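You operate a simulated robot arm through the tools that you are given. There is no shell and no other tool. Be economical: measure what you need, move in short steps, check, and stop when the job is done.

The job below is to be done with a simulated two-armed robot. You get a single attempt, and the scene is never put back.

## Task
Switch the note counter on, turn UV on and count the yellow notes.
Fine: work at the side desk; leave them in the stacker with the count showing.
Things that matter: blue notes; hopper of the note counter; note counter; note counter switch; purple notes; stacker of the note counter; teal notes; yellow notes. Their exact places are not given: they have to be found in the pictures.

It is judged by the outcome, as a careful person would: the job done as asked, and still so three seconds after it is handed in. It fails if anything else is knocked over, pushed out of place, dropped, spilled or broken.

## Robot
Two 7-joint arms with fingered hands on one trunk, on a base that drives. Base frame: it is fixed to the floor where the robot stands at the start and does not move with it; the origin is under the middle of the robot, x ahead of it, y to its left, z up. Units: mm, rad, N and s.
The left shoulder is at the start at [158, 170, 1055], the right one opposite. With the tool pointing down near the work surface each hand reaches from about 440 to 860 mm from the robot's upright axis, wherever it stands, measured 20 degrees to its own side. Places, roughly: hopper of the note counter [800, 100, 900]; note counter [700, 100, 800]; note counter switch [800, 0, 900]; stacker of the note counter [600, 0, 800]. Payload 4 kg a hand.
Tool frame (each hand has its own): the origin (TCP) lies between the finger pads and is the grasp point; the fingertips stand 26 mm ahead of it; z points along the fingers, y is the line along which they close. The gripper opens to 132 mm. The gripper's body begins 73 mm behind the TCP. The gripper is a hand of 4 fingers: y runs from the thumb to the fingers, the wrist lies at [0, 0, -224] in the tool frame, and closing takes about 1.5 s.
Orientation is told as [roll, pitch, yaw] about the base's x, y, z axes, in that order, counted from this pose: with the fingers straight down and closing along the base's y, the tool's x points along the base's -x, its y along +y and its z along -z.

## Interface
- The arms move only by the tool move_arm. It takes "left_plan", "right_plan" or both (then of equal length, played together; a hand with none holds still); each is a list of rows, each an object (a shift or turn left out is 0, a gripper value left out holds the last) with "linear": the shift along the base's x, y, z in mm, a list of three; "delta_rot": the turn, a rotation vector about the base's x, y, z in degrees, a list of three; "gripper": the finger opening in mm, from 0 to 132. In form: [{"linear": [x, y, z], "delta_rot": [rx, ry, rz], "gripper": gripper}, ...]. A call has 1 to 20 rows; each row shifts and turns the commanded pose from where the row before left it. A row lasts 0.2 s, in which the tool goes at most 50 mm and 0.15 rad; a call with a longer step from one row to the next is refused whole, and so is a gripper value outside its range. Where a pose cannot be reached the arm comes as near as it can. A force on the tool above 40 N (or 10 N above the force at the start of the call, whichever is more), or a blocked arm, ends the call early, and 0.2 s more pass. The fingers move at their own pace (about 108 mm/s each) and stop on an object; they squeeze with about 32 N. The grip force told is the motor's: it shows also when the fingers shut on nothing. Time passes only in rows, and 0.2 s behind the last, so rows that do not move let the fingers close. The reply holds the time, the measured pose of the TCP, the force on the tool along the base axes, the opening and the grip force, in the units named above and with some noise, with the torque about the TCP (base axes, N m) and any sound that the robot's microphone picked up.
- Cameras (640 x 400 px; columns grow to the right, rows downward): "scene" is now at [289.9, 46.1, 1250.3]; the picture's right is [0.26, -0.96, 0.00], its down [-0.33, -0.09, -0.94] and it looks along [0.91, 0.25, -0.34] (base axes); focal length 214 px, centre (320, 200). "left" rides on the left gripper at [-73, 6, -94] in its tool frame; the picture's right is [-0.08, -1.00, 0.00], its down [0.78, -0.06, -0.62] and it looks along [0.61, -0.05, 0.79] (tool axes); focal length 230 px, centre (320, 200). "right" rides on the right gripper at [73, 6, -94] in its tool frame; the picture's right is [-0.08, 1.00, 0.00], its down [-0.79, -0.06, -0.62] and it looks along [-0.61, -0.05, 0.79] (tool axes); focal length 230 px, centre (320, 200).
- snapshot(camera): a new picture of that camera. The clock stands still meanwhile.
- move_column(by): slides the trunk up (or, below 0, down) by that many mm; the arms and the scene camera ride with it, the base frame stays. It gives what a move gives, with no picture.
- base_move(legs): drives the robot by 1 to 6 legs, each [ahead, left, turn to the left] in mm, mm and rad, along the robot's own axes; the way and the turn of a leg run together, so that a leg with both is an arc; at most 1500 mm and 3.142 rad a leg. The arms and the cameras ride along, it lands a little off, and it stops where it bumps. It gives what a move gives.
- preshape(shape, hand): the hand has 4 fingers and takes this shape, open, in about a second: jaw (thumb against the fingers, like two jaws); tri (thumb and two fingers); tip (a fingertip pinch); poke (one finger out to press); point (the index stretched); flat (the hand flat); cup (the hand cupped); fist (a fist). The gripper value then closes the fingers along that shape, each until it touches; the sizes above hold for jaw. It gives what a move gives, with no picture.
- head_to(pan, tilt): turns the head with the scene camera to pan (to the left, within 1.396 rad either way) and tilt (down, from -0.506 to 1.204), counted from straight ahead of the robot. It gives what a move gives.
- probe_pixels(camera, pixels): for up to 12 pixels [column, row] of the newest picture of that camera ("zoom" is the newest enlarged one), the place [x, y, z] in the base frame of the surface seen there, good to about 2 mm, but the place of the scene camera against the robot may be out by one fixed shift of up to 25 mm in any direction. The clock stands still meanwhile.
- zoom(camera, box): a new picture of the part [left, top, right, bottom] of that camera's present view, enlarged. The clock stands still meanwhile.
- close_job(): hands the job in; it is judged then, once.

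Work in short steps. Measure before you move; look again where a grasp or a placing could have gone wrong, and mend it. You have 80 turns and 78 pictures in all, those below and enlarged ones among them. Open the grippers and draw the arms clear of the work before you hand the job in, unless the task says otherwise; then end with one line.

The tools are called after "Call:" as a command line: name --argument value ..., lists and objects as JSON in quotes. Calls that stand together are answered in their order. move_arm: Moves the arms, as the interface text tells. Its arguments: {"type":"object","properties":{"left_plan":{"type":"array","items":{"type":"object","properties":{"linear":{"type":"array","items":{"type":"number"}},"delta_rot":{"type":"array","items":{"type":"number"}},"gripper":{"type":"number"}}}},"right_plan":{"type":"array","items":{"type":"object","properties":{"linear":{"type":"array","items":{"type":"number"}},"delta_rot":{"type":"array","items":{"type":"number"}},"gripper":{"type":"number"}}}}},"required":[]} The other tools are called the same way: move_column (by) slides the trunk up or down; preshape (shape, hand) gives the hand a shape; base_move (legs) drives the base; head_to (pan, tilt) turns the head that bears the scene camera; snapshot (camera) takes a picture; probe_pixels (camera, pixels) gives the place of the surface under pixels of a picture; zoom (camera, box) takes an enlarged picture of a part of a camera's view; close_job () hands the job in.

At the start:

```text
time: 0.0
left_ee_pos: [491.5, 403.9, 1258.6]
left_orientation: [0.001, -0.001, 0.0]
left_contact_force: [-0.1, -0.5, 0.5]
left_torque: [0.04, 0.02, -0.01]
left_finger_gap: 131.8
left_gripper_force: 0.0
left_shape: jaw
right_ee_pos: [386.5, -51.5, 1266.0]
right_orientation: [-0.004, 0.0, 0.007]
right_contact_force: [11.7, -81.5, -10.9]
right_torque: [8.72, 0.26, 7.0]
right_finger_gap: 131.7
right_gripper_force: 0.0
right_shape: jaw
trunk travel left (down, up): [-75.0, 276.0]
robot x, y, heading: [0.0, -3.6, -0.001]
head pan, tilt: [0.007, 0.347]
```

scene: 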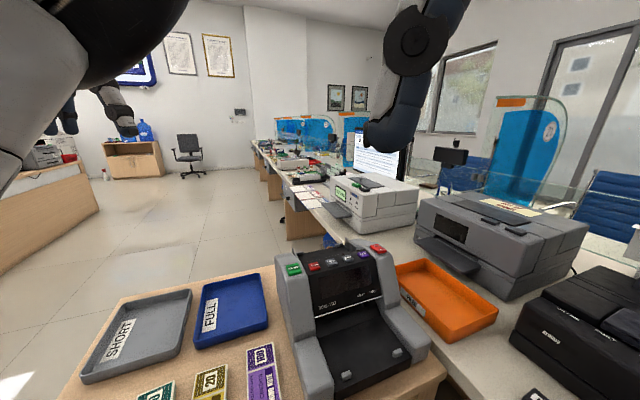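
right: 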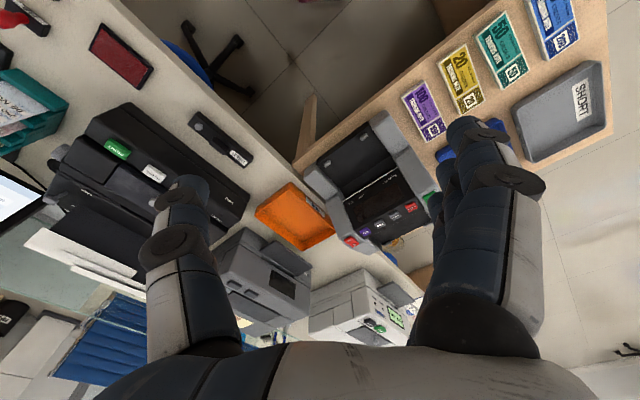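
left: 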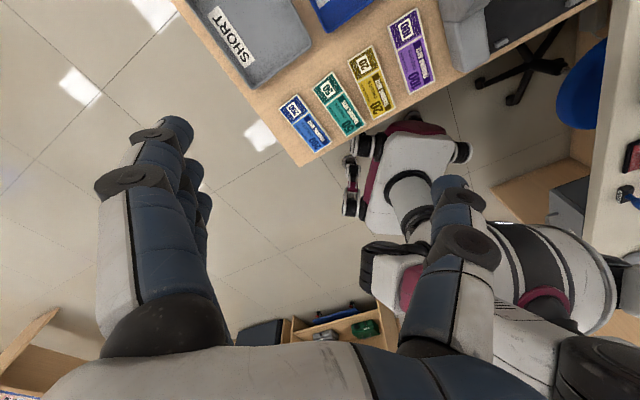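

The counter is at about (350,310) in the scene picture, with the notes at its left. I tilt the head down to see the desk better.

Call:
head_to --pan 0.1 --tilt 0.8

Call:
snapshot --camera "scene"

```text
time: 0.9
left_ee_pos: [491.6, 404.0, 1256.2]
left_orientation: [-0.001, 0.0, -0.002]
left_contact_force: [-0.7, -0.7, -0.1]
left_torque: [0.01, -0.01, -0.02]
left_finger_gap: 131.9
left_gripper_force: 0.0
left_shape: jaw
right_ee_pos: [389.9, -54.8, 1266.4]
right_orientation: [-0.003, 0.003, 0.009]
right_contact_force: [62.7, -90.4, -30.9]
right_torque: [9.34, 4.2, 6.81]
right_finger_gap: 131.8
right_gripper_force: 0.1
right_shape: jaw
trunk travel left (down, up): [-75.0, 276.0]
robot x, y, heading: [-0.7, -0.3, -0.002]
head pan, tilt: [0.099, 0.799]
```

```text
74 pictures are left
```

scene: 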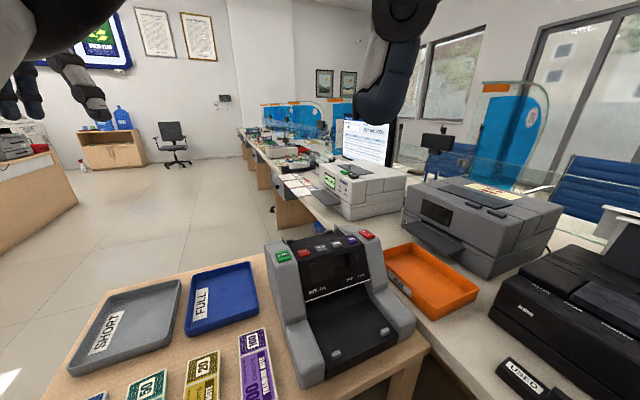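

The right hand is pressed against something near the head (about 90 N toward -y, +x). I move it off in that direction.

Call:
move_arm --right_plan '[{"linear": [10, -30, 0]}, {"linear": [10, -40, 0]}, {"linear": [10, -40, 0]}, {"linear": [10, -40, 0]}, {"linear": [10, -40, 0]}, {"linear": [10, -40, 0]}]'

Call:
snapshot --camera "scene"

```text
time: 2.3
left_ee_pos: [492.2, 404.9, 1257.2]
left_orientation: [0.001, 0.001, 0.001]
left_contact_force: [0.3, -0.6, 0.1]
left_torque: [0.03, 0.0, 0.01]
left_finger_gap: 131.9
left_gripper_force: 0.0
left_shape: jaw
right_ee_pos: [454.8, -244.4, 1188.5]
right_orientation: [0.002, -0.002, 0.007]
right_contact_force: [0.3, -1.0, 0.2]
right_torque: [0.02, 0.04, 0.02]
right_finger_gap: 131.9
right_gripper_force: 0.0
right_shape: jaw
right hand out of reach, approached as far as the arm can: row 1, 2, 3, 4, 5, 6
trunk travel left (down, up): [-75.0, 276.0]
robot x, y, heading: [-1.8, 1.6, 0.007]
head pan, tilt: [0.099, 0.799]
```

```text
73 pictures are left
```

scene: 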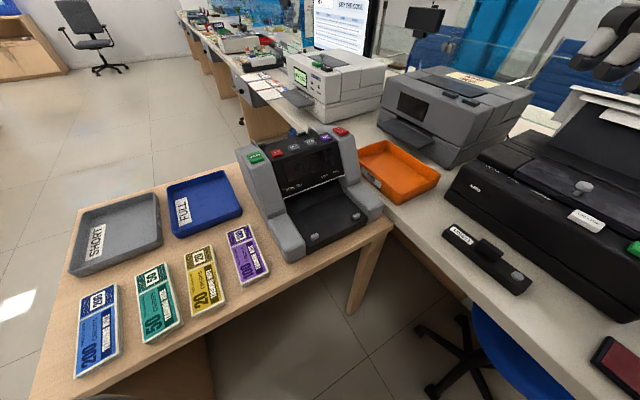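

Clear now; the view shows all. I zoom on the counter and the notes.

Call:
zoom --camera "scene" --box '[230, 110, 390, 270]'

Call:
probe_pixels --camera "scene" --pixels '[[255, 157], [341, 131], [279, 152], [293, 146], [309, 141], [323, 136], [204, 278], [196, 251], [210, 304], [191, 285], [218, 275], [300, 260]]'

Call:
zoom --camera "scene" --box '[60, 200, 300, 380]'

```text
2.50 times, centred on (310, 190) of scene
```

zoom: 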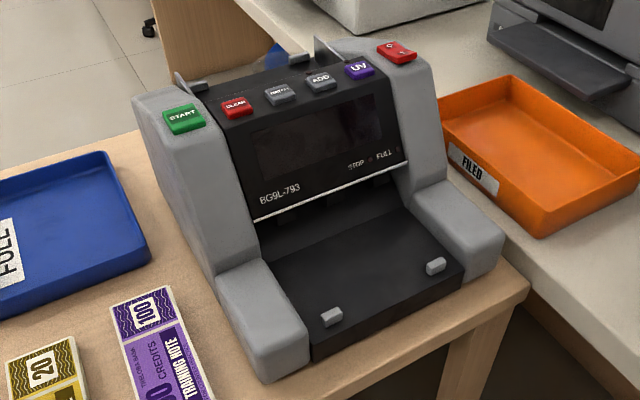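

```text
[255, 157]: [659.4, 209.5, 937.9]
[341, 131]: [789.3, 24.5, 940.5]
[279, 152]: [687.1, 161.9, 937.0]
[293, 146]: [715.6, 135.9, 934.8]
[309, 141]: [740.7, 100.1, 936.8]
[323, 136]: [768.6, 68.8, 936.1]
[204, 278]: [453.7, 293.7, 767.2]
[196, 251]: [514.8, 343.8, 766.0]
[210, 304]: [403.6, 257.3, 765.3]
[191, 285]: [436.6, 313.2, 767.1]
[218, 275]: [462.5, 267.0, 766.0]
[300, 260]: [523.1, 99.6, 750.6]
```

```text
2.22 times, centred on (180, 290) of scene
```

zoom: 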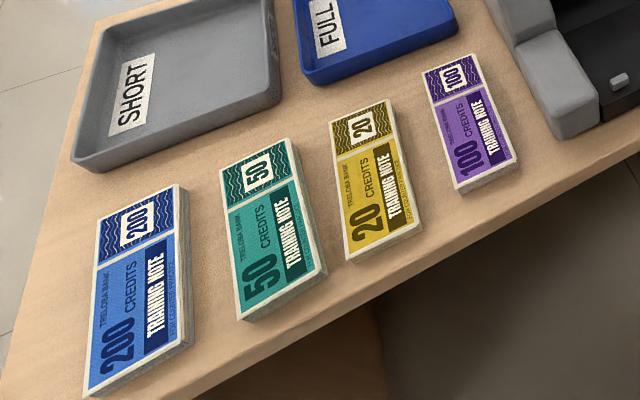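

The yellow pack lies at (204,278), on the desk; the switch is probably the red key with a rocker mark at (341,131). I raise the trunk to look into the hopper from above.

Call:
move_column --by 270

Call:
head_to --pan 0.0 --tilt 0.95

Call:
snapshot --camera "scene"

```text
time: 5.0
left_ee_pos: [491.9, 405.3, 1526.4]
left_orientation: [-0.001, 0.001, -0.001]
left_contact_force: [-0.1, 0.6, 0.6]
left_torque: [-0.01, 0.0, -0.01]
left_finger_gap: 132.0
left_gripper_force: 0.1
left_shape: jaw
right_ee_pos: [455.7, -243.1, 1458.3]
right_orientation: [-0.002, -0.001, 0.007]
right_contact_force: [0.0, 0.6, -0.4]
right_torque: [0.03, 0.01, 0.01]
right_finger_gap: 131.8
right_gripper_force: 0.1
right_shape: jaw
trunk travel left (down, up): [-345.0, 6.0]
robot x, y, heading: [-1.4, -4.3, 0.002]
head pan, tilt: [0.099, 0.799]
```

```text
time: 5.8
left_ee_pos: [491.9, 405.1, 1528.1]
left_orientation: [0.0, 0.001, 0.001]
left_contact_force: [-0.3, -0.2, -0.9]
left_torque: [0.02, -0.02, 0.04]
left_finger_gap: 132.0
left_gripper_force: 0.0
left_shape: jaw
right_ee_pos: [456.3, -243.1, 1458.4]
right_orientation: [-0.002, 0.0, 0.007]
right_contact_force: [0.7, -1.0, -0.3]
right_torque: [0.02, 0.0, 0.03]
right_finger_gap: 131.8
right_gripper_force: 0.0
right_shape: jaw
trunk travel left (down, up): [-345.0, 6.0]
robot x, y, heading: [-2.4, -1.4, -0.005]
head pan, tilt: [0.0, 0.949]
```

```text
70 pictures are left
```

scene: 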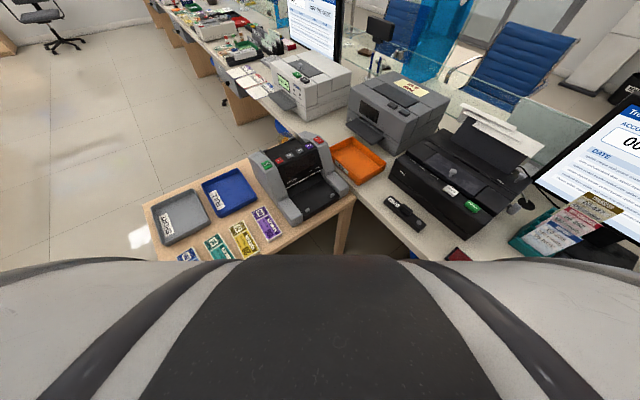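

Call:
zoom --camera "scene" --box '[240, 120, 360, 220]'

```text
4.00 times, centred on (300, 170) of scene
```

zoom: 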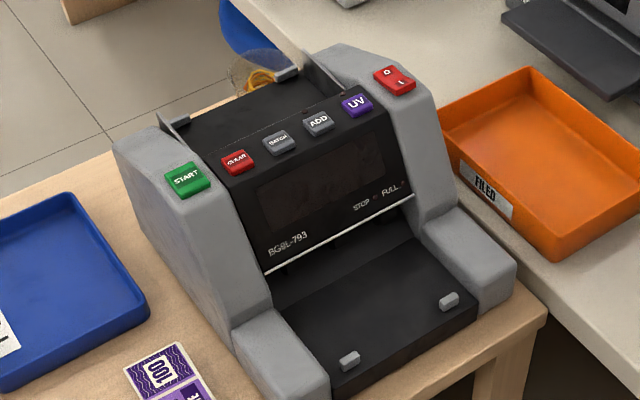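

I measure the hopper surfaces, keys, and stacker.

Call:
probe_pixels --camera "zoom" --pixels '[[215, 150], [280, 120], [340, 97], [200, 120], [255, 95], [305, 85], [180, 125], [328, 75], [285, 73], [250, 120], [404, 85], [388, 73]]'

Call:
probe_pixels --camera "zoom" --pixels '[[188, 180], [356, 105], [238, 161], [318, 122], [349, 361], [449, 300], [380, 300], [300, 270], [390, 225], [395, 80], [150, 150], [350, 55]]'

```text
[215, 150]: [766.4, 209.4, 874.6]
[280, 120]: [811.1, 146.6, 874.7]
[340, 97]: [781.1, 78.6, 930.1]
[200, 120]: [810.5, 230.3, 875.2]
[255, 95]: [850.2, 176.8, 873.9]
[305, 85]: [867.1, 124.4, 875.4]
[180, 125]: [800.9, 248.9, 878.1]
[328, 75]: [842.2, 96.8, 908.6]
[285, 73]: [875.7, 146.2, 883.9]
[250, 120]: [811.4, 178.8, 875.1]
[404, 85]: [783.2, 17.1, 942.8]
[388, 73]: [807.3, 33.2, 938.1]
```

```text
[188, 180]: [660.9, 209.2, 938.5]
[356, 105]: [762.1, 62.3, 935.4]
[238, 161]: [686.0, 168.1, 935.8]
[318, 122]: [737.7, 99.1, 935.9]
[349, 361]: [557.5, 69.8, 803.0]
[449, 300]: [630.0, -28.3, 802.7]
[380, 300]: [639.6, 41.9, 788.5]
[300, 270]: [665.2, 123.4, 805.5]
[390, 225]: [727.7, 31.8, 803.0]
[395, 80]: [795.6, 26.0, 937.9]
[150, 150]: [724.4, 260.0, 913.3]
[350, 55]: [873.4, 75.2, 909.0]
```

Hopper floor is at z≈875, width ≈148 mm between the guides. I lower the trunk back and measure the yellow pack and note edges; also calibrate with the hand cameras.

Call:
move_column --by -270

Call:
head_to --pan 0.1 --tilt 0.9

Call:
snapshot --camera "scene"

Call:
snapshot --camera "right"

Call:
snapshot --camera "left"

```text
time: 8.5
left_ee_pos: [490.0, 404.7, 1258.3]
left_orientation: [0.0, -0.002, 0.001]
left_contact_force: [0.3, 0.6, 0.5]
left_torque: [0.0, 0.01, 0.0]
left_finger_gap: 131.9
left_gripper_force: 0.2
left_shape: jaw
right_ee_pos: [455.8, -243.5, 1188.9]
right_orientation: [0.001, -0.002, 0.008]
right_contact_force: [-0.1, -0.2, 0.7]
right_torque: [0.02, 0.0, -0.02]
right_finger_gap: 132.0
right_gripper_force: 0.1
right_shape: jaw
trunk travel left (down, up): [-75.0, 276.0]
robot x, y, heading: [-3.1, 3.0, -0.001]
head pan, tilt: [0.0, 0.949]
```

```text
time: 9.2
left_ee_pos: [491.8, 404.7, 1257.1]
left_orientation: [-0.001, -0.001, 0.0]
left_contact_force: [-0.7, -1.4, 0.2]
left_torque: [0.0, 0.0, 0.03]
left_finger_gap: 131.6
left_gripper_force: 0.1
left_shape: jaw
right_ee_pos: [458.2, -242.7, 1188.6]
right_orientation: [0.001, 0.0, 0.007]
right_contact_force: [0.1, 0.2, 0.1]
right_torque: [-0.01, -0.01, 0.01]
right_finger_gap: 132.0
right_gripper_force: 0.1
right_shape: jaw
trunk travel left (down, up): [-75.0, 276.0]
robot x, y, heading: [-3.2, -2.8, -0.002]
head pan, tilt: [0.099, 0.901]
```

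```text
68 pictures are left
```

scene: 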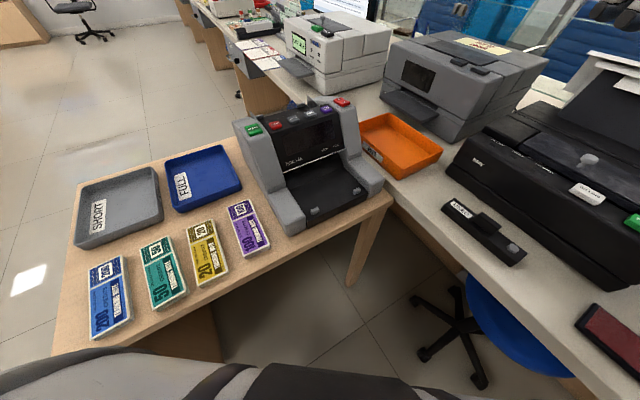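

```text
67 pictures are left
```

right: 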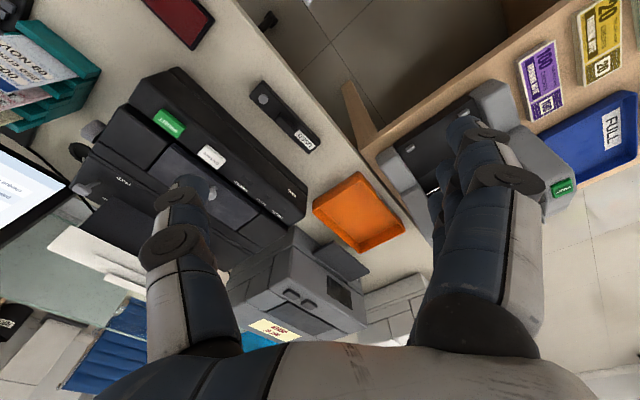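

```text
66 pictures are left
```

left: 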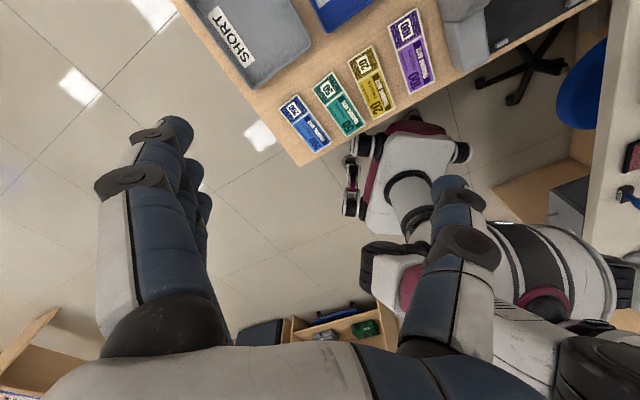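

I compare the yellow pack corners in the scene and left hand cameras to find the fixed shift.

Call:
zoom --camera "scene" --box '[170, 200, 250, 300]'

Call:
zoom --camera "left" --box '[330, 0, 450, 130]'

```text
4.00 times, centred on (210, 250) of scene
```

zoom: 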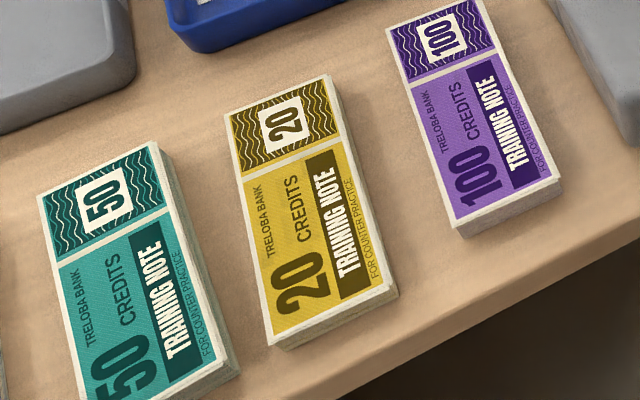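

```text
3.08 times, centred on (390, 65) of left
```

zoom: 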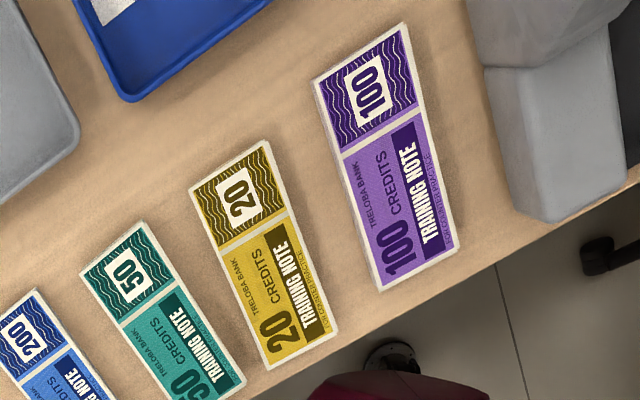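

Call:
probe_pixels --camera "zoom" --pixels '[[191, 188], [266, 144], [335, 329], [267, 367], [253, 262], [200, 290], [400, 22], [313, 83], [458, 255], [382, 290]]'

Call:
probe_pixels --camera "scene" --pixels '[[187, 229], [212, 219.5], [227.5, 271.5], [198, 285], [208, 250], [180, 268], [248, 201], [227, 208]]'

```text
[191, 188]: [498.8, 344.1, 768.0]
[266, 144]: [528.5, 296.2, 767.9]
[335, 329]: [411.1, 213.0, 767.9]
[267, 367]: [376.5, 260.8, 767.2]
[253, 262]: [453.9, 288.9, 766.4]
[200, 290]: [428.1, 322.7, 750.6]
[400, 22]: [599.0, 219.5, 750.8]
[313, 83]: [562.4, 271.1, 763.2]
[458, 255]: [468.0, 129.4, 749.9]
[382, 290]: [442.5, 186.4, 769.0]
```

```text
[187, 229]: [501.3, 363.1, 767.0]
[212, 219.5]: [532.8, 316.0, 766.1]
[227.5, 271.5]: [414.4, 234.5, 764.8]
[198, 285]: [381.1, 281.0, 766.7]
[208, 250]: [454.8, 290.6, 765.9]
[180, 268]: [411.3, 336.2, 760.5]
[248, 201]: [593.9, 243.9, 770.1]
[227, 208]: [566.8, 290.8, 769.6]
```

The scene camera is off by about (+3, +20, -1) mm. Yellow pack centre is truly about (454,278), 147x57 mm, top 768, desk 750. Now I shape the right hand to poke and look at its fingertip.

Call:
preshape --shape "poke" --hand "right"

Call:
move_arm --right_plan '[{"linear": [30, 25, -20]}, {"linear": [30, 25, -20]}, {"linear": [30, 25, -20]}, {"linear": [30, 25, 0]}, {"linear": [30, 25, 0]}, {"linear": [30, 20, 0]}, {"linear": [20, 20, 0]}]'

Call:
snapshot --camera "right"

Call:
snapshot --camera "scene"

```text
time: 10.1
left_ee_pos: [492.0, 405.2, 1257.3]
left_orientation: [0.001, 0.001, 0.002]
left_contact_force: [0.4, -0.7, 0.7]
left_torque: [0.02, -0.01, -0.02]
left_finger_gap: 132.1
left_gripper_force: 0.0
left_shape: jaw
right_ee_pos: [456.9, -243.4, 1188.5]
right_orientation: [0.001, 0.001, 0.008]
right_contact_force: [0.7, 0.5, -0.3]
right_torque: [-0.01, -0.01, 0.0]
right_finger_gap: 0.1
right_gripper_force: 0.1
right_shape: poke
trunk travel left (down, up): [-75.0, 276.0]
robot x, y, heading: [-1.4, 1.2, -0.005]
head pan, tilt: [0.099, 0.901]
```

```text
time: 11.7
left_ee_pos: [492.2, 406.1, 1257.0]
left_orientation: [-0.001, -0.001, 0.001]
left_contact_force: [0.0, 0.3, 0.0]
left_torque: [0.01, 0.01, 0.02]
left_finger_gap: 132.1
left_gripper_force: 0.0
left_shape: jaw
right_ee_pos: [655.3, -75.6, 1130.6]
right_orientation: [-0.002, 0.0, 0.006]
right_contact_force: [-0.3, -0.5, 0.4]
right_torque: [-0.01, -0.05, 0.02]
right_finger_gap: 0.0
right_gripper_force: 0.0
right_shape: poke
trunk travel left (down, up): [-75.0, 276.0]
robot x, y, heading: [-0.2, 1.7, -0.002]
head pan, tilt: [0.099, 0.901]
```

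```text
63 pictures are left
```

right: 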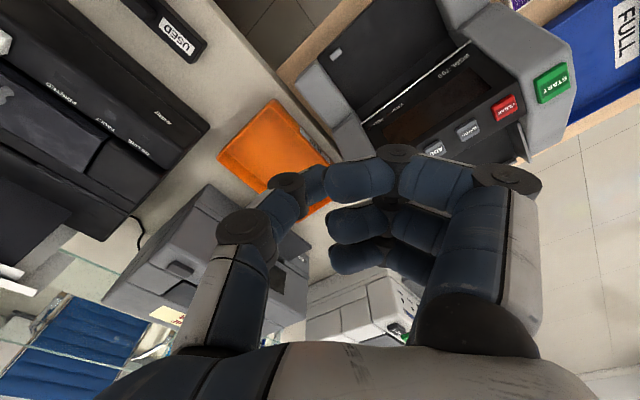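

```text
62 pictures are left
```

scene: 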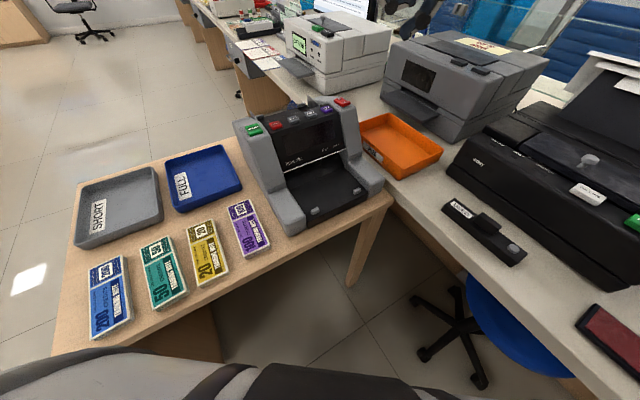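

I zoom in on the fingers in the right camera to find the poking tip.

Call:
zoom --camera "right" --box '[200, 100, 560, 325]'

Call:
probe_pixels --camera "right" --pixels '[[395, 150], [300, 185], [285, 182], [350, 180], [450, 170], [430, 150], [380, 225], [360, 255], [553, 83], [504, 106]]'

```text
1.78 times, centred on (380, 212) of right
```

zoom: 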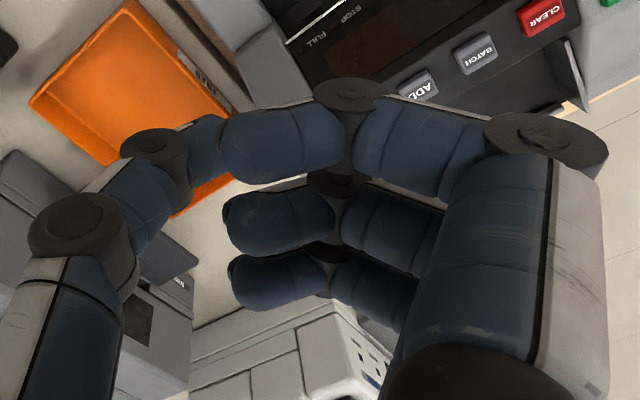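

```text
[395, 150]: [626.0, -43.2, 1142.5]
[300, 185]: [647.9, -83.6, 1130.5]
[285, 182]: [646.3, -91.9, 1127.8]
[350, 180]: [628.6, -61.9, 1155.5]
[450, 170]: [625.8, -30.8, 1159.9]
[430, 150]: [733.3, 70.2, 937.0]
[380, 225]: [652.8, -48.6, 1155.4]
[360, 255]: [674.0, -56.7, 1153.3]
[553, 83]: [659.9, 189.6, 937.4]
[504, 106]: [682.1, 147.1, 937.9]
```

The fingers look all curled at gap 0; I open the poke shape to see whether the index extends.

Call:
move_arm --right_plan '[{"gripper": 132}, {}, {}, {}, {}, {}]'

Call:
snapshot --camera "right"

```text
time: 13.1
left_ee_pos: [492.3, 405.7, 1256.5]
left_orientation: [0.0, 0.001, 0.0]
left_contact_force: [0.9, -0.6, -0.5]
left_torque: [-0.02, 0.01, -0.02]
left_finger_gap: 131.9
left_gripper_force: 0.1
left_shape: jaw
right_ee_pos: [655.6, -76.8, 1131.5]
right_orientation: [0.0, 0.001, 0.007]
right_contact_force: [0.2, 0.6, 0.8]
right_torque: [0.02, 0.01, -0.03]
right_finger_gap: 0.1
right_gripper_force: 0.1
right_shape: poke
trunk travel left (down, up): [-75.0, 276.0]
robot x, y, heading: [0.0, -0.9, -0.003]
head pan, tilt: [0.099, 0.901]
```

```text
60 pictures are left
```

right: 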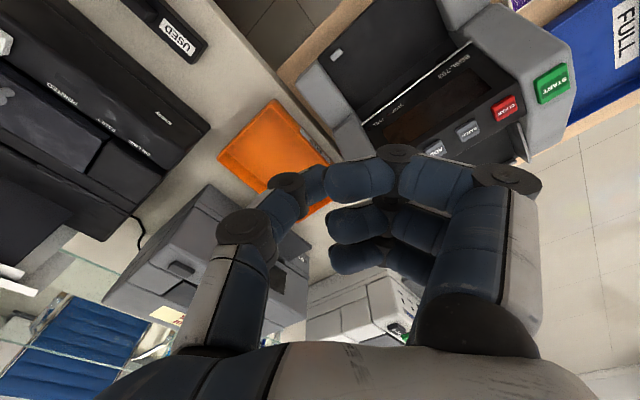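

Poke is a pinched tip with little reach; I try "point" instead and look.

Call:
preshape --shape "point" --hand "right"

Call:
snapshot --camera "right"

```text
time: 14.0
left_ee_pos: [492.4, 405.8, 1257.3]
left_orientation: [0.0, -0.001, 0.001]
left_contact_force: [1.0, -0.2, -0.7]
left_torque: [0.01, 0.01, 0.02]
left_finger_gap: 132.1
left_gripper_force: 0.0
left_shape: jaw
right_ee_pos: [655.6, -77.0, 1131.6]
right_orientation: [0.0, 0.0, 0.006]
right_contact_force: [1.0, -0.7, -0.8]
right_torque: [0.0, 0.01, -0.01]
right_finger_gap: 125.9
right_gripper_force: 0.1
right_shape: point
trunk travel left (down, up): [-75.0, 276.0]
robot x, y, heading: [0.2, 0.7, -0.0]
head pan, tilt: [0.099, 0.901]
```

```text
59 pictures are left
```

right: 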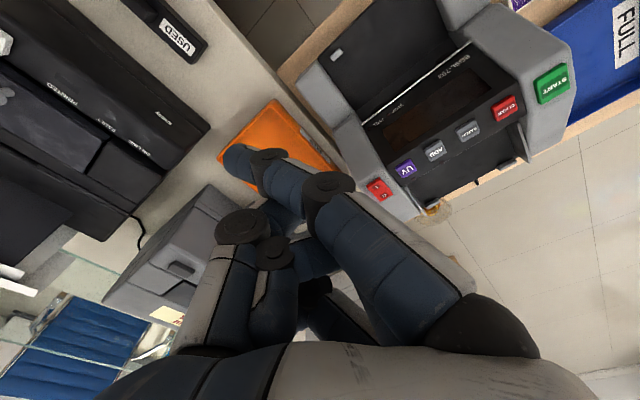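

Now the index is stretched with its tip near (235,158). I probe along it and the machine's parts, seen well here.

Call:
probe_pixels --camera "right" --pixels '[[232, 155], [240, 150], [238, 168], [260, 168], [290, 190], [335, 210], [384, 183], [376, 194], [380, 188], [406, 169], [553, 83], [228, 165]]'

Call:
zoom --camera "right" --box '[200, 110, 360, 210]'

Call:
zoom --camera "right" --box '[350, 60, 590, 210]'

```text
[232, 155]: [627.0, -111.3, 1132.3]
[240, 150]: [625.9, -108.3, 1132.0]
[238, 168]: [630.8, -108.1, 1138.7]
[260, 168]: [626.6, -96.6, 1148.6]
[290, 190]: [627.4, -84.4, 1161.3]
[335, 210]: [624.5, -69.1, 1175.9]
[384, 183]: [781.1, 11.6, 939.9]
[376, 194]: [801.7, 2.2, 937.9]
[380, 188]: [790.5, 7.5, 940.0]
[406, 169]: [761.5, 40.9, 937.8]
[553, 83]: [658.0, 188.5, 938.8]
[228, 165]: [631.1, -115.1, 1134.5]
```

```text
4.00 times, centred on (280, 160) of right
```

zoom: 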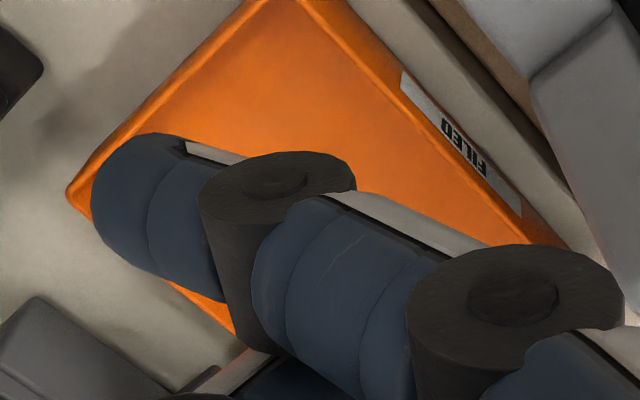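

```text
2.67 times, centred on (470, 135) of right
```

zoom: 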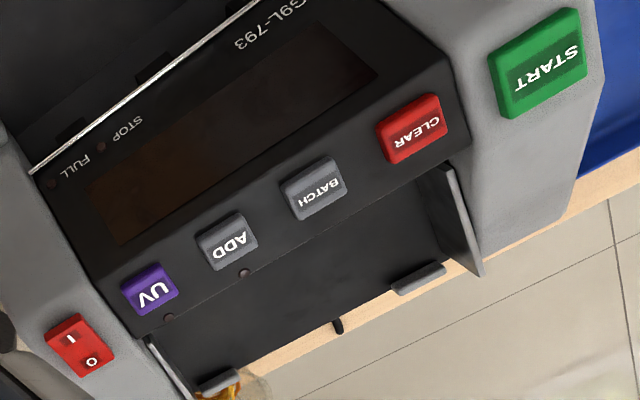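

The I side of the switch is toward the front, at about (787,2,942). I roll the right hand 45° so that the index points down, approaching above the switch.

Call:
move_arm --right_plan '[{"delta_rot": [7.5, 0, 0], "linear": [20, 10, 0]}, {"delta_rot": [7.5, 0, 0], "linear": [20, 10, 0]}, {"delta_rot": [7.5, 0, 0], "linear": [20, 10, 0]}, {"delta_rot": [7.5, 0, 0], "linear": [20, 10, -10]}, {"delta_rot": [7.5, 0, 0], "linear": [20, 10, -20]}, {"delta_rot": [7.5, 0, 0], "linear": [20, 10, -20]}]'

Call:
snapshot --camera "right"

Call:
snapshot --camera "scene"

```text
time: 15.4
left_ee_pos: [493.4, 404.9, 1255.8]
left_orientation: [-0.001, 0.002, 0.001]
left_contact_force: [0.4, 0.1, -0.5]
left_torque: [-0.03, 0.03, -0.03]
left_finger_gap: 131.7
left_gripper_force: 0.1
left_shape: jaw
right_ee_pos: [779.1, -16.1, 1075.9]
right_orientation: [0.787, -0.004, 0.004]
right_contact_force: [1.0, -0.6, -0.9]
right_torque: [0.0, 0.06, 0.02]
right_finger_gap: 126.2
right_gripper_force: 0.0
right_shape: point
trunk travel left (down, up): [-75.0, 276.0]
robot x, y, heading: [-0.1, 0.3, 0.002]
head pan, tilt: [0.099, 0.901]
```

```text
56 pictures are left
```

right: 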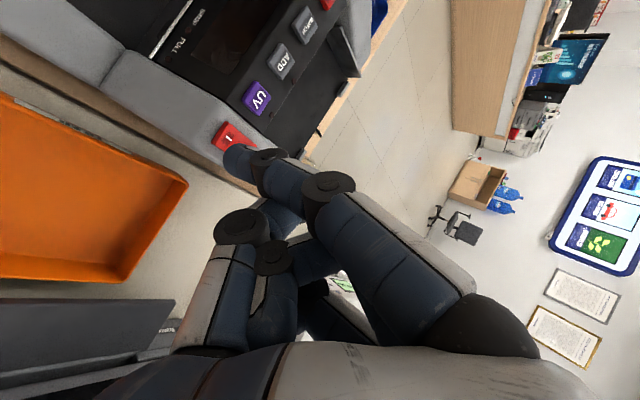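

```text
55 pictures are left
```

scene: 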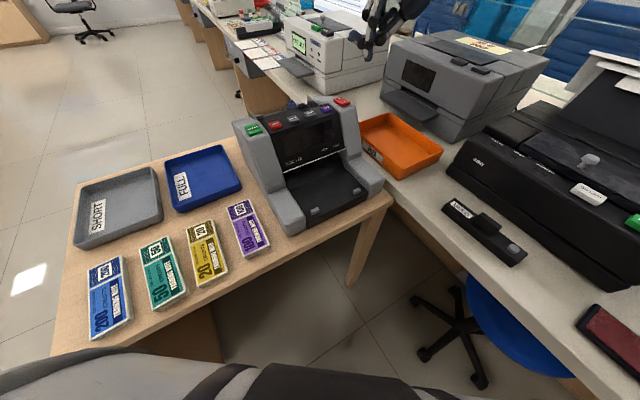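

The index now points down onto the view near the switch. I probe the tip and the I mark.

Call:
probe_pixels --camera "right" --pixels '[[228, 138], [218, 142], [232, 125], [232, 155], [240, 148], [226, 160], [240, 168], [262, 160], [290, 185], [235, 225], [270, 255], [256, 97]]'

Call:
zoom --camera "scene" --box '[310, 0, 430, 120]'

Call:
zoom --camera "right" --box '[180, 100, 300, 190]'

```text
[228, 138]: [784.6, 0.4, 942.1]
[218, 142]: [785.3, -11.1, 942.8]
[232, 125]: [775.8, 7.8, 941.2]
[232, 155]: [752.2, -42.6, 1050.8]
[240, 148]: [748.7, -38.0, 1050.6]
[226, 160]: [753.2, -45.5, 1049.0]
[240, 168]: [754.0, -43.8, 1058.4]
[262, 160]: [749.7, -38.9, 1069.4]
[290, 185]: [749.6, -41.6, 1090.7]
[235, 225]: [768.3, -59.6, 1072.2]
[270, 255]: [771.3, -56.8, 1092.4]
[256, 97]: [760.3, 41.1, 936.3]
```

```text
3.33 times, centred on (370, 60) of scene
```

zoom: 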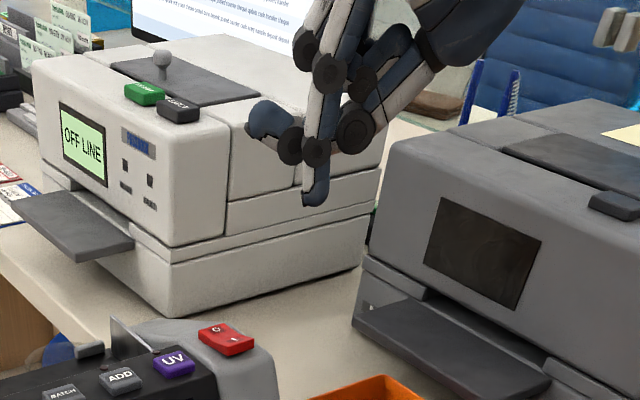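

```text
4.44 times, centred on (240, 145) of right
```

zoom: 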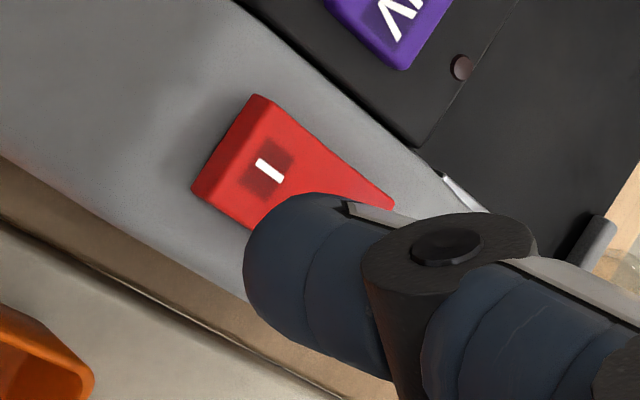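

The index is the lowest part. I probe its tip from the scene camera to get its lateral centre.

Call:
probe_pixels --camera "scene" --pixels '[[367, 59], [369, 58], [366, 57], [368, 55], [341, 102]]'

Call:
probe_pixels --camera "zoom" --pixels '[[255, 240], [300, 200], [320, 230], [265, 300], [285, 320], [350, 350], [268, 170], [235, 145], [300, 290], [260, 270]]'

```text
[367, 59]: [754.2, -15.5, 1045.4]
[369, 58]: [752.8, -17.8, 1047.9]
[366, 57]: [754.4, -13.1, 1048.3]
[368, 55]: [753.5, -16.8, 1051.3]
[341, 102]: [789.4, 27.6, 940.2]
```

```text
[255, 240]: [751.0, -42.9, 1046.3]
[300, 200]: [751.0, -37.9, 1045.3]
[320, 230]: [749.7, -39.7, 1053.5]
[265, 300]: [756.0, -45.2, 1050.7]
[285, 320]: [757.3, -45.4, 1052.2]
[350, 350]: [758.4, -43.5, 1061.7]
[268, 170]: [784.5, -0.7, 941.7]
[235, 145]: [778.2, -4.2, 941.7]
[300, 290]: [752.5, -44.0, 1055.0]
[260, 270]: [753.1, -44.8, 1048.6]
```

Tip centre is about (757,-40,1044). I move to hover over the I mark (784,-1) at about 12 mm above.

Call:
move_arm --right_plan '[{"linear": [13, 20, 0]}, {"linear": [13, 19, -10]}, {"linear": [0, 0, -25]}, {"linear": [0, 0, -25]}, {"linear": [0, 0, -18]}, {"linear": [0, 0, -10]}]'

Call:
snapshot --camera "right"

Call:
zoom --camera "scene" --box '[280, 50, 400, 140]'

```text
time: 16.8
left_ee_pos: [493.4, 404.8, 1257.0]
left_orientation: [-0.001, 0.001, -0.001]
left_contact_force: [-0.1, 0.3, -0.8]
left_torque: [-0.01, -0.01, -0.04]
left_finger_gap: 131.9
left_gripper_force: 0.1
left_shape: jaw
right_ee_pos: [789.4, 21.5, 990.0]
right_orientation: [0.786, -0.006, 0.006]
right_contact_force: [0.7, 0.7, 0.5]
right_torque: [0.04, -0.03, 0.0]
right_finger_gap: 126.3
right_gripper_force: 0.0
right_shape: point
right hand out of reach, approached as far as the arm can: row 2
trunk travel left (down, up): [-75.0, 276.0]
robot x, y, heading: [2.5, -1.6, -0.001]
head pan, tilt: [0.099, 0.901]
```

```text
52 pictures are left
```

right: 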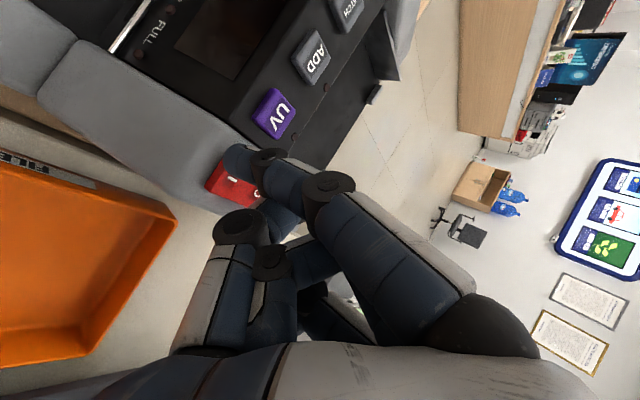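

```text
4.44 times, centred on (340, 95) of scene
```

zoom: 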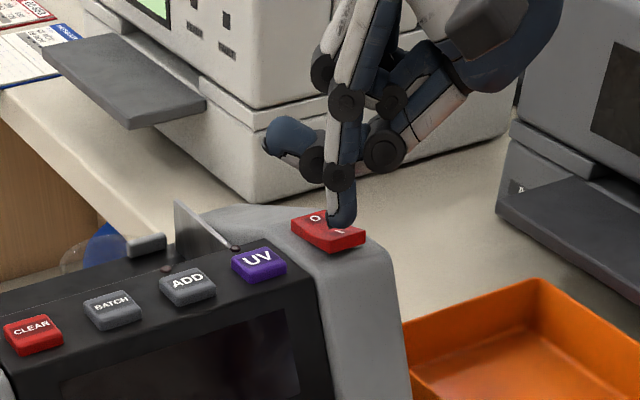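

The tip hangs short of the I mark by about 16 mm in x (arm limit). I try reaching further.

Call:
move_arm --right_plan '[{"linear": [8, 0, 0]}, {"linear": [8, 0, 0]}]'

```text
time: 17.4
left_ee_pos: [492.2, 404.7, 1256.8]
left_orientation: [0.001, -0.001, 0.001]
left_contact_force: [0.3, -0.4, 0.1]
left_torque: [0.03, 0.01, 0.01]
left_finger_gap: 132.0
left_gripper_force: 0.0
left_shape: jaw
right_ee_pos: [804.4, 21.8, 989.3]
right_orientation: [0.786, -0.006, 0.005]
right_contact_force: [0.1, -0.1, -0.6]
right_torque: [-0.02, 0.02, -0.01]
right_finger_gap: 126.0
right_gripper_force: 0.0
right_shape: point
trunk travel left (down, up): [-75.0, 276.0]
robot x, y, heading: [2.3, -0.9, -0.0]
head pan, tilt: [0.099, 0.901]
```

It reached. Now press down in small steps.

Call:
move_arm --right_plan '[{"linear": [0, 0, -5]}, {"linear": [0, 0, -4]}, {"linear": [0, 0, -3]}, {"linear": [0, 0, -3]}, {"linear": [0, 0, -3]}]'

Call:
zoom --camera "scene" --box '[280, 50, 400, 140]'

```text
time: 18.6
left_ee_pos: [490.4, 404.8, 1258.1]
left_orientation: [0.001, -0.003, -0.001]
left_contact_force: [-0.2, -0.2, -0.1]
left_torque: [0.02, -0.04, -0.01]
left_finger_gap: 131.8
left_gripper_force: 0.1
left_shape: jaw
right_ee_pos: [804.2, 21.4, 976.0]
right_orientation: [0.787, -0.009, 0.004]
right_contact_force: [0.5, -1.0, 10.8]
right_torque: [-0.23, 0.14, 0.02]
right_finger_gap: 0.0
right_gripper_force: 0.1
right_shape: point
trunk travel left (down, up): [-75.0, 276.0]
robot x, y, heading: [-1.6, -4.7, -0.005]
head pan, tilt: [0.099, 0.901]
```

```text
4.44 times, centred on (340, 95) of scene
```

zoom: 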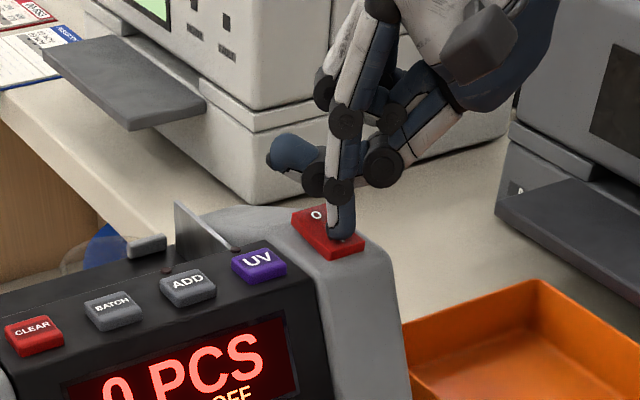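

The display lights "0 PCS … OFF". I lift, move over UV (760,41), and press it.

Call:
move_arm --right_plan '[{"linear": [0, 0, 12]}, {"linear": [0, 0, 12]}, {"linear": [-11, 21, 0]}, {"linear": [-11, 21, 0]}, {"linear": [0, 0, -8]}]'

Call:
zoom --camera "scene" --box '[280, 70, 400, 170]'

Call:
snapshot --camera "right"

```text
time: 19.8
left_ee_pos: [493.2, 404.0, 1257.3]
left_orientation: [0.0, 0.0, 0.001]
left_contact_force: [0.1, 0.9, 0.4]
left_torque: [-0.02, 0.01, -0.01]
left_finger_gap: 131.9
left_gripper_force: 0.1
left_shape: jaw
right_ee_pos: [784.6, 63.7, 988.5]
right_orientation: [0.786, -0.003, 0.006]
right_contact_force: [0.3, 0.6, -0.1]
right_torque: [0.03, 0.04, 0.01]
right_finger_gap: 0.0
right_gripper_force: 0.1
right_shape: point
trunk travel left (down, up): [-75.0, 276.0]
robot x, y, heading: [-0.4, 1.0, -0.001]
head pan, tilt: [0.099, 0.901]
```

```text
4.00 times, centred on (340, 120) of scene
```

zoom: 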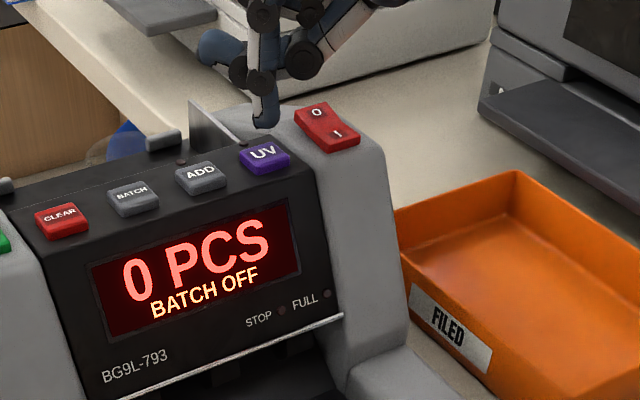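

```text
48 pictures are left
```

right: 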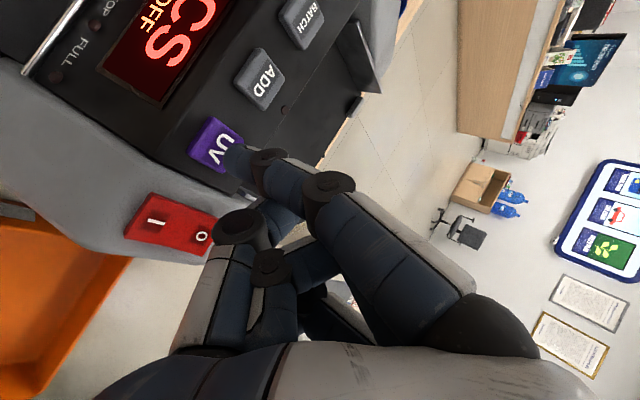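

Tip is above UV. I press down with a slight x correction.

Call:
move_arm --right_plan '[{"linear": [-3, 0, -6]}, {"linear": [0, 0, -6]}, {"linear": [0, 0, -4]}, {"linear": [0, 0, -3]}, {"linear": [0, 0, -2]}]'

Call:
zoom --camera "scene" --box '[280, 70, 400, 170]'

```text
time: 21.0
left_ee_pos: [490.8, 405.0, 1257.2]
left_orientation: [-0.001, 0.001, 0.001]
left_contact_force: [0.0, 0.5, 0.0]
left_torque: [0.01, 0.02, -0.03]
left_finger_gap: 131.7
left_gripper_force: 0.1
left_shape: jaw
right_ee_pos: [779.9, 64.0, 970.1]
right_orientation: [0.786, -0.005, 0.005]
right_contact_force: [0.4, 0.0, 2.6]
right_torque: [-0.05, 0.07, 0.06]
right_finger_gap: 0.0
right_gripper_force: 0.1
right_shape: point
trunk travel left (down, up): [-75.0, 276.0]
robot x, y, heading: [-0.7, 0.6, -0.001]
head pan, tilt: [0.099, 0.901]
heard: click
```

```text
4.00 times, centred on (340, 120) of scene
```

zoom: 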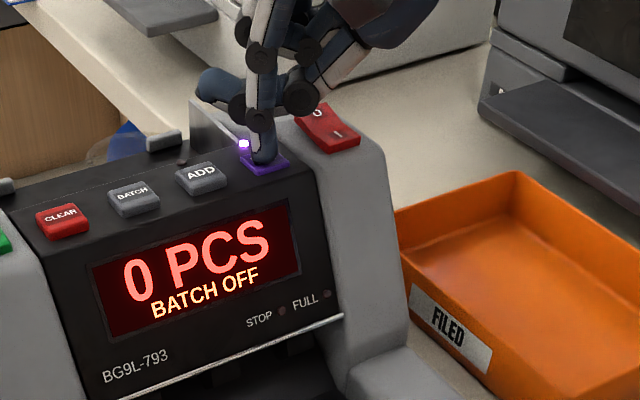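

UV lamp lit, click heard. I lift and retract the right hand, and view the hopper from the left-hand side later; check the hopper with the right camera now as it leaves.

Call:
move_arm --right_plan '[{"linear": [0, 0, 20]}, {"linear": [0, 0, 30]}, {"linear": [-20, -20, 30]}, {"linear": [-20, -40, 30]}, {"linear": [-20, -40, 20], "delta_rot": [-7.5, 0, 0]}, {"linear": [-20, -40, 0], "delta_rot": [-7.5, 0, 0]}, {"linear": [0, -30, 0], "delta_rot": [-7.5, 0, 0]}, {"linear": [0, -30, 0], "delta_rot": [-7.5, 0, 0]}]'

Call:
zoom --camera "scene" --box '[220, 60, 400, 170]'

Call:
snapshot --camera "right"

```text
refused: row 4 steps farther than a row can; nothing moved
```

```text
3.56 times, centred on (310, 115) of scene
```

zoom: 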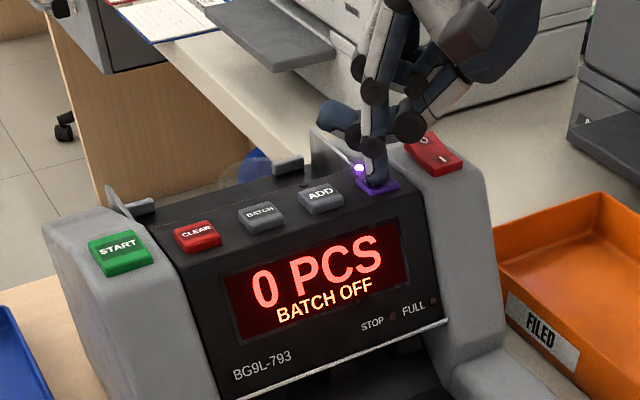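

```text
45 pictures are left
```

right: 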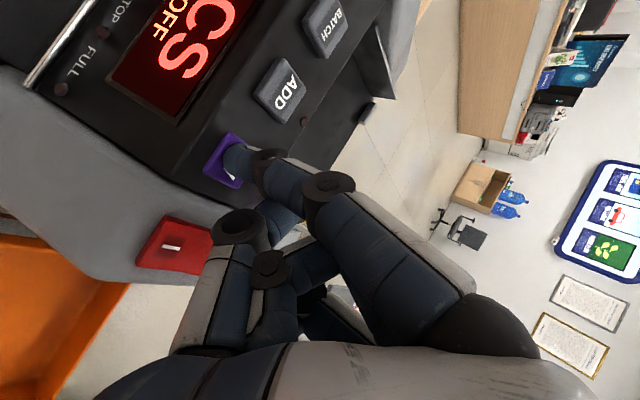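

The plan had too long a step; I retract with shorter rows.

Call:
move_arm --right_plan '[{"linear": [0, 0, 20]}, {"linear": [0, 0, 30]}, {"linear": [-15, -20, 30]}, {"linear": [-15, -35, 25]}, {"linear": [-15, -35, 20], "delta_rot": [-7.5, 0, 0]}, {"linear": [-20, -40, 0], "delta_rot": [-7.5, 0, 0]}, {"linear": [-20, -40, 0], "delta_rot": [-7.5, 0, 0]}, {"linear": [0, -30, 0], "delta_rot": [-7.5, 0, 0]}, {"linear": [0, -30, 0]}]'

Call:
zoom --camera "scene" --box '[220, 60, 400, 170]'

Call:
snapshot --camera "right"

```text
time: 23.0
left_ee_pos: [492.4, 402.7, 1257.6]
left_orientation: [0.002, 0.001, 0.001]
left_contact_force: [1.1, 0.5, 0.0]
left_torque: [0.01, 0.02, 0.0]
left_finger_gap: 132.3
left_gripper_force: 0.0
left_shape: jaw
right_ee_pos: [691.6, -170.0, 1095.8]
right_orientation: [0.26, -0.002, 0.006]
right_contact_force: [0.4, -0.2, 0.3]
right_torque: [-0.02, -0.04, 0.0]
right_finger_gap: 0.2
right_gripper_force: 0.1
right_shape: point
trunk travel left (down, up): [-75.0, 276.0]
robot x, y, heading: [-3.0, -1.9, -0.0]
head pan, tilt: [0.099, 0.901]
```

```text
3.56 times, centred on (310, 115) of scene
```

zoom: 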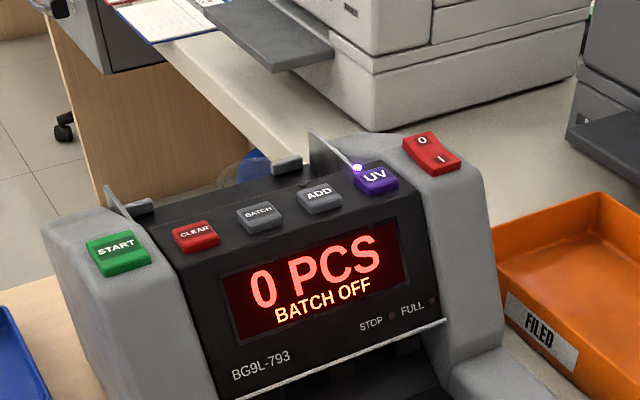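

```text
43 pictures are left
```

right: 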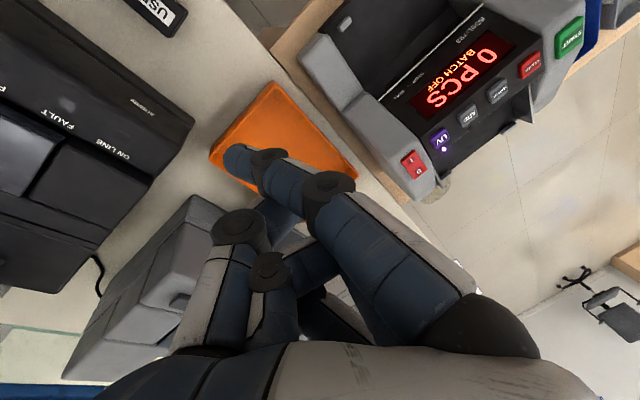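

UV lamp stays on. Before picking, I take the left hand over the hopper to measure its width with the left camera.

Call:
move_arm --left_plan '[{"linear": [28, -26, -10]}, {"linear": [28, -26, -10]}, {"linear": [28, -26, -10]}, {"linear": [28, -26, -10]}, {"linear": [28, -26, -10]}, {"linear": [28, -26, -10]}, {"linear": [28, -26, -10]}, {"linear": [28, -26, -10]}, {"linear": [28, -26, -10]}, {"linear": [28, -26, -10]}]'

Call:
snapshot --camera "left"

```text
time: 25.2
left_ee_pos: [730.1, 172.2, 1156.9]
left_orientation: [0.003, -0.002, 0.0]
left_contact_force: [0.1, -0.1, -0.1]
left_torque: [0.1, 0.03, 0.01]
left_finger_gap: 132.1
left_gripper_force: 0.1
left_shape: jaw
left hand out of reach, approached as far as the arm can: row 9, 10
right_ee_pos: [693.3, -170.7, 1094.7]
right_orientation: [0.26, 0.001, 0.006]
right_contact_force: [-0.3, 0.1, -0.2]
right_torque: [0.03, 0.0, 0.01]
right_finger_gap: 0.0
right_gripper_force: 0.1
right_shape: point
trunk travel left (down, up): [-75.0, 276.0]
robot x, y, heading: [0.7, 2.0, 0.0]
head pan, tilt: [0.099, 0.901]
```

```text
42 pictures are left
```

left: 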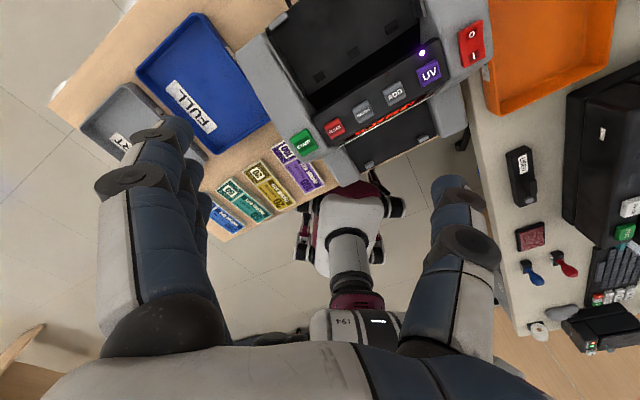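

The hopper shows at the top, about (345,40). I zoom and measure.

Call:
zoom --camera "left" --box '[250, 0, 474, 140]'

```text
2.86 times, centred on (362, 70) of left
```

zoom: 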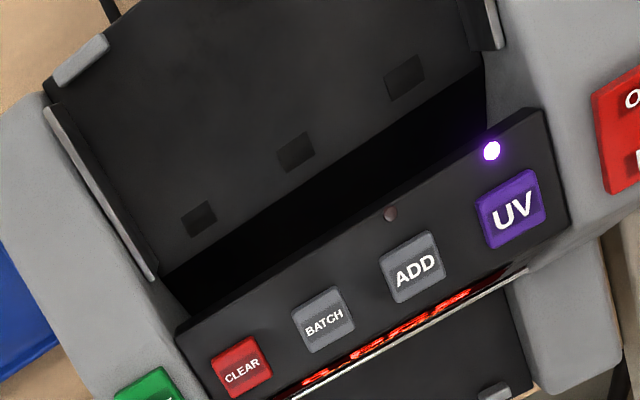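

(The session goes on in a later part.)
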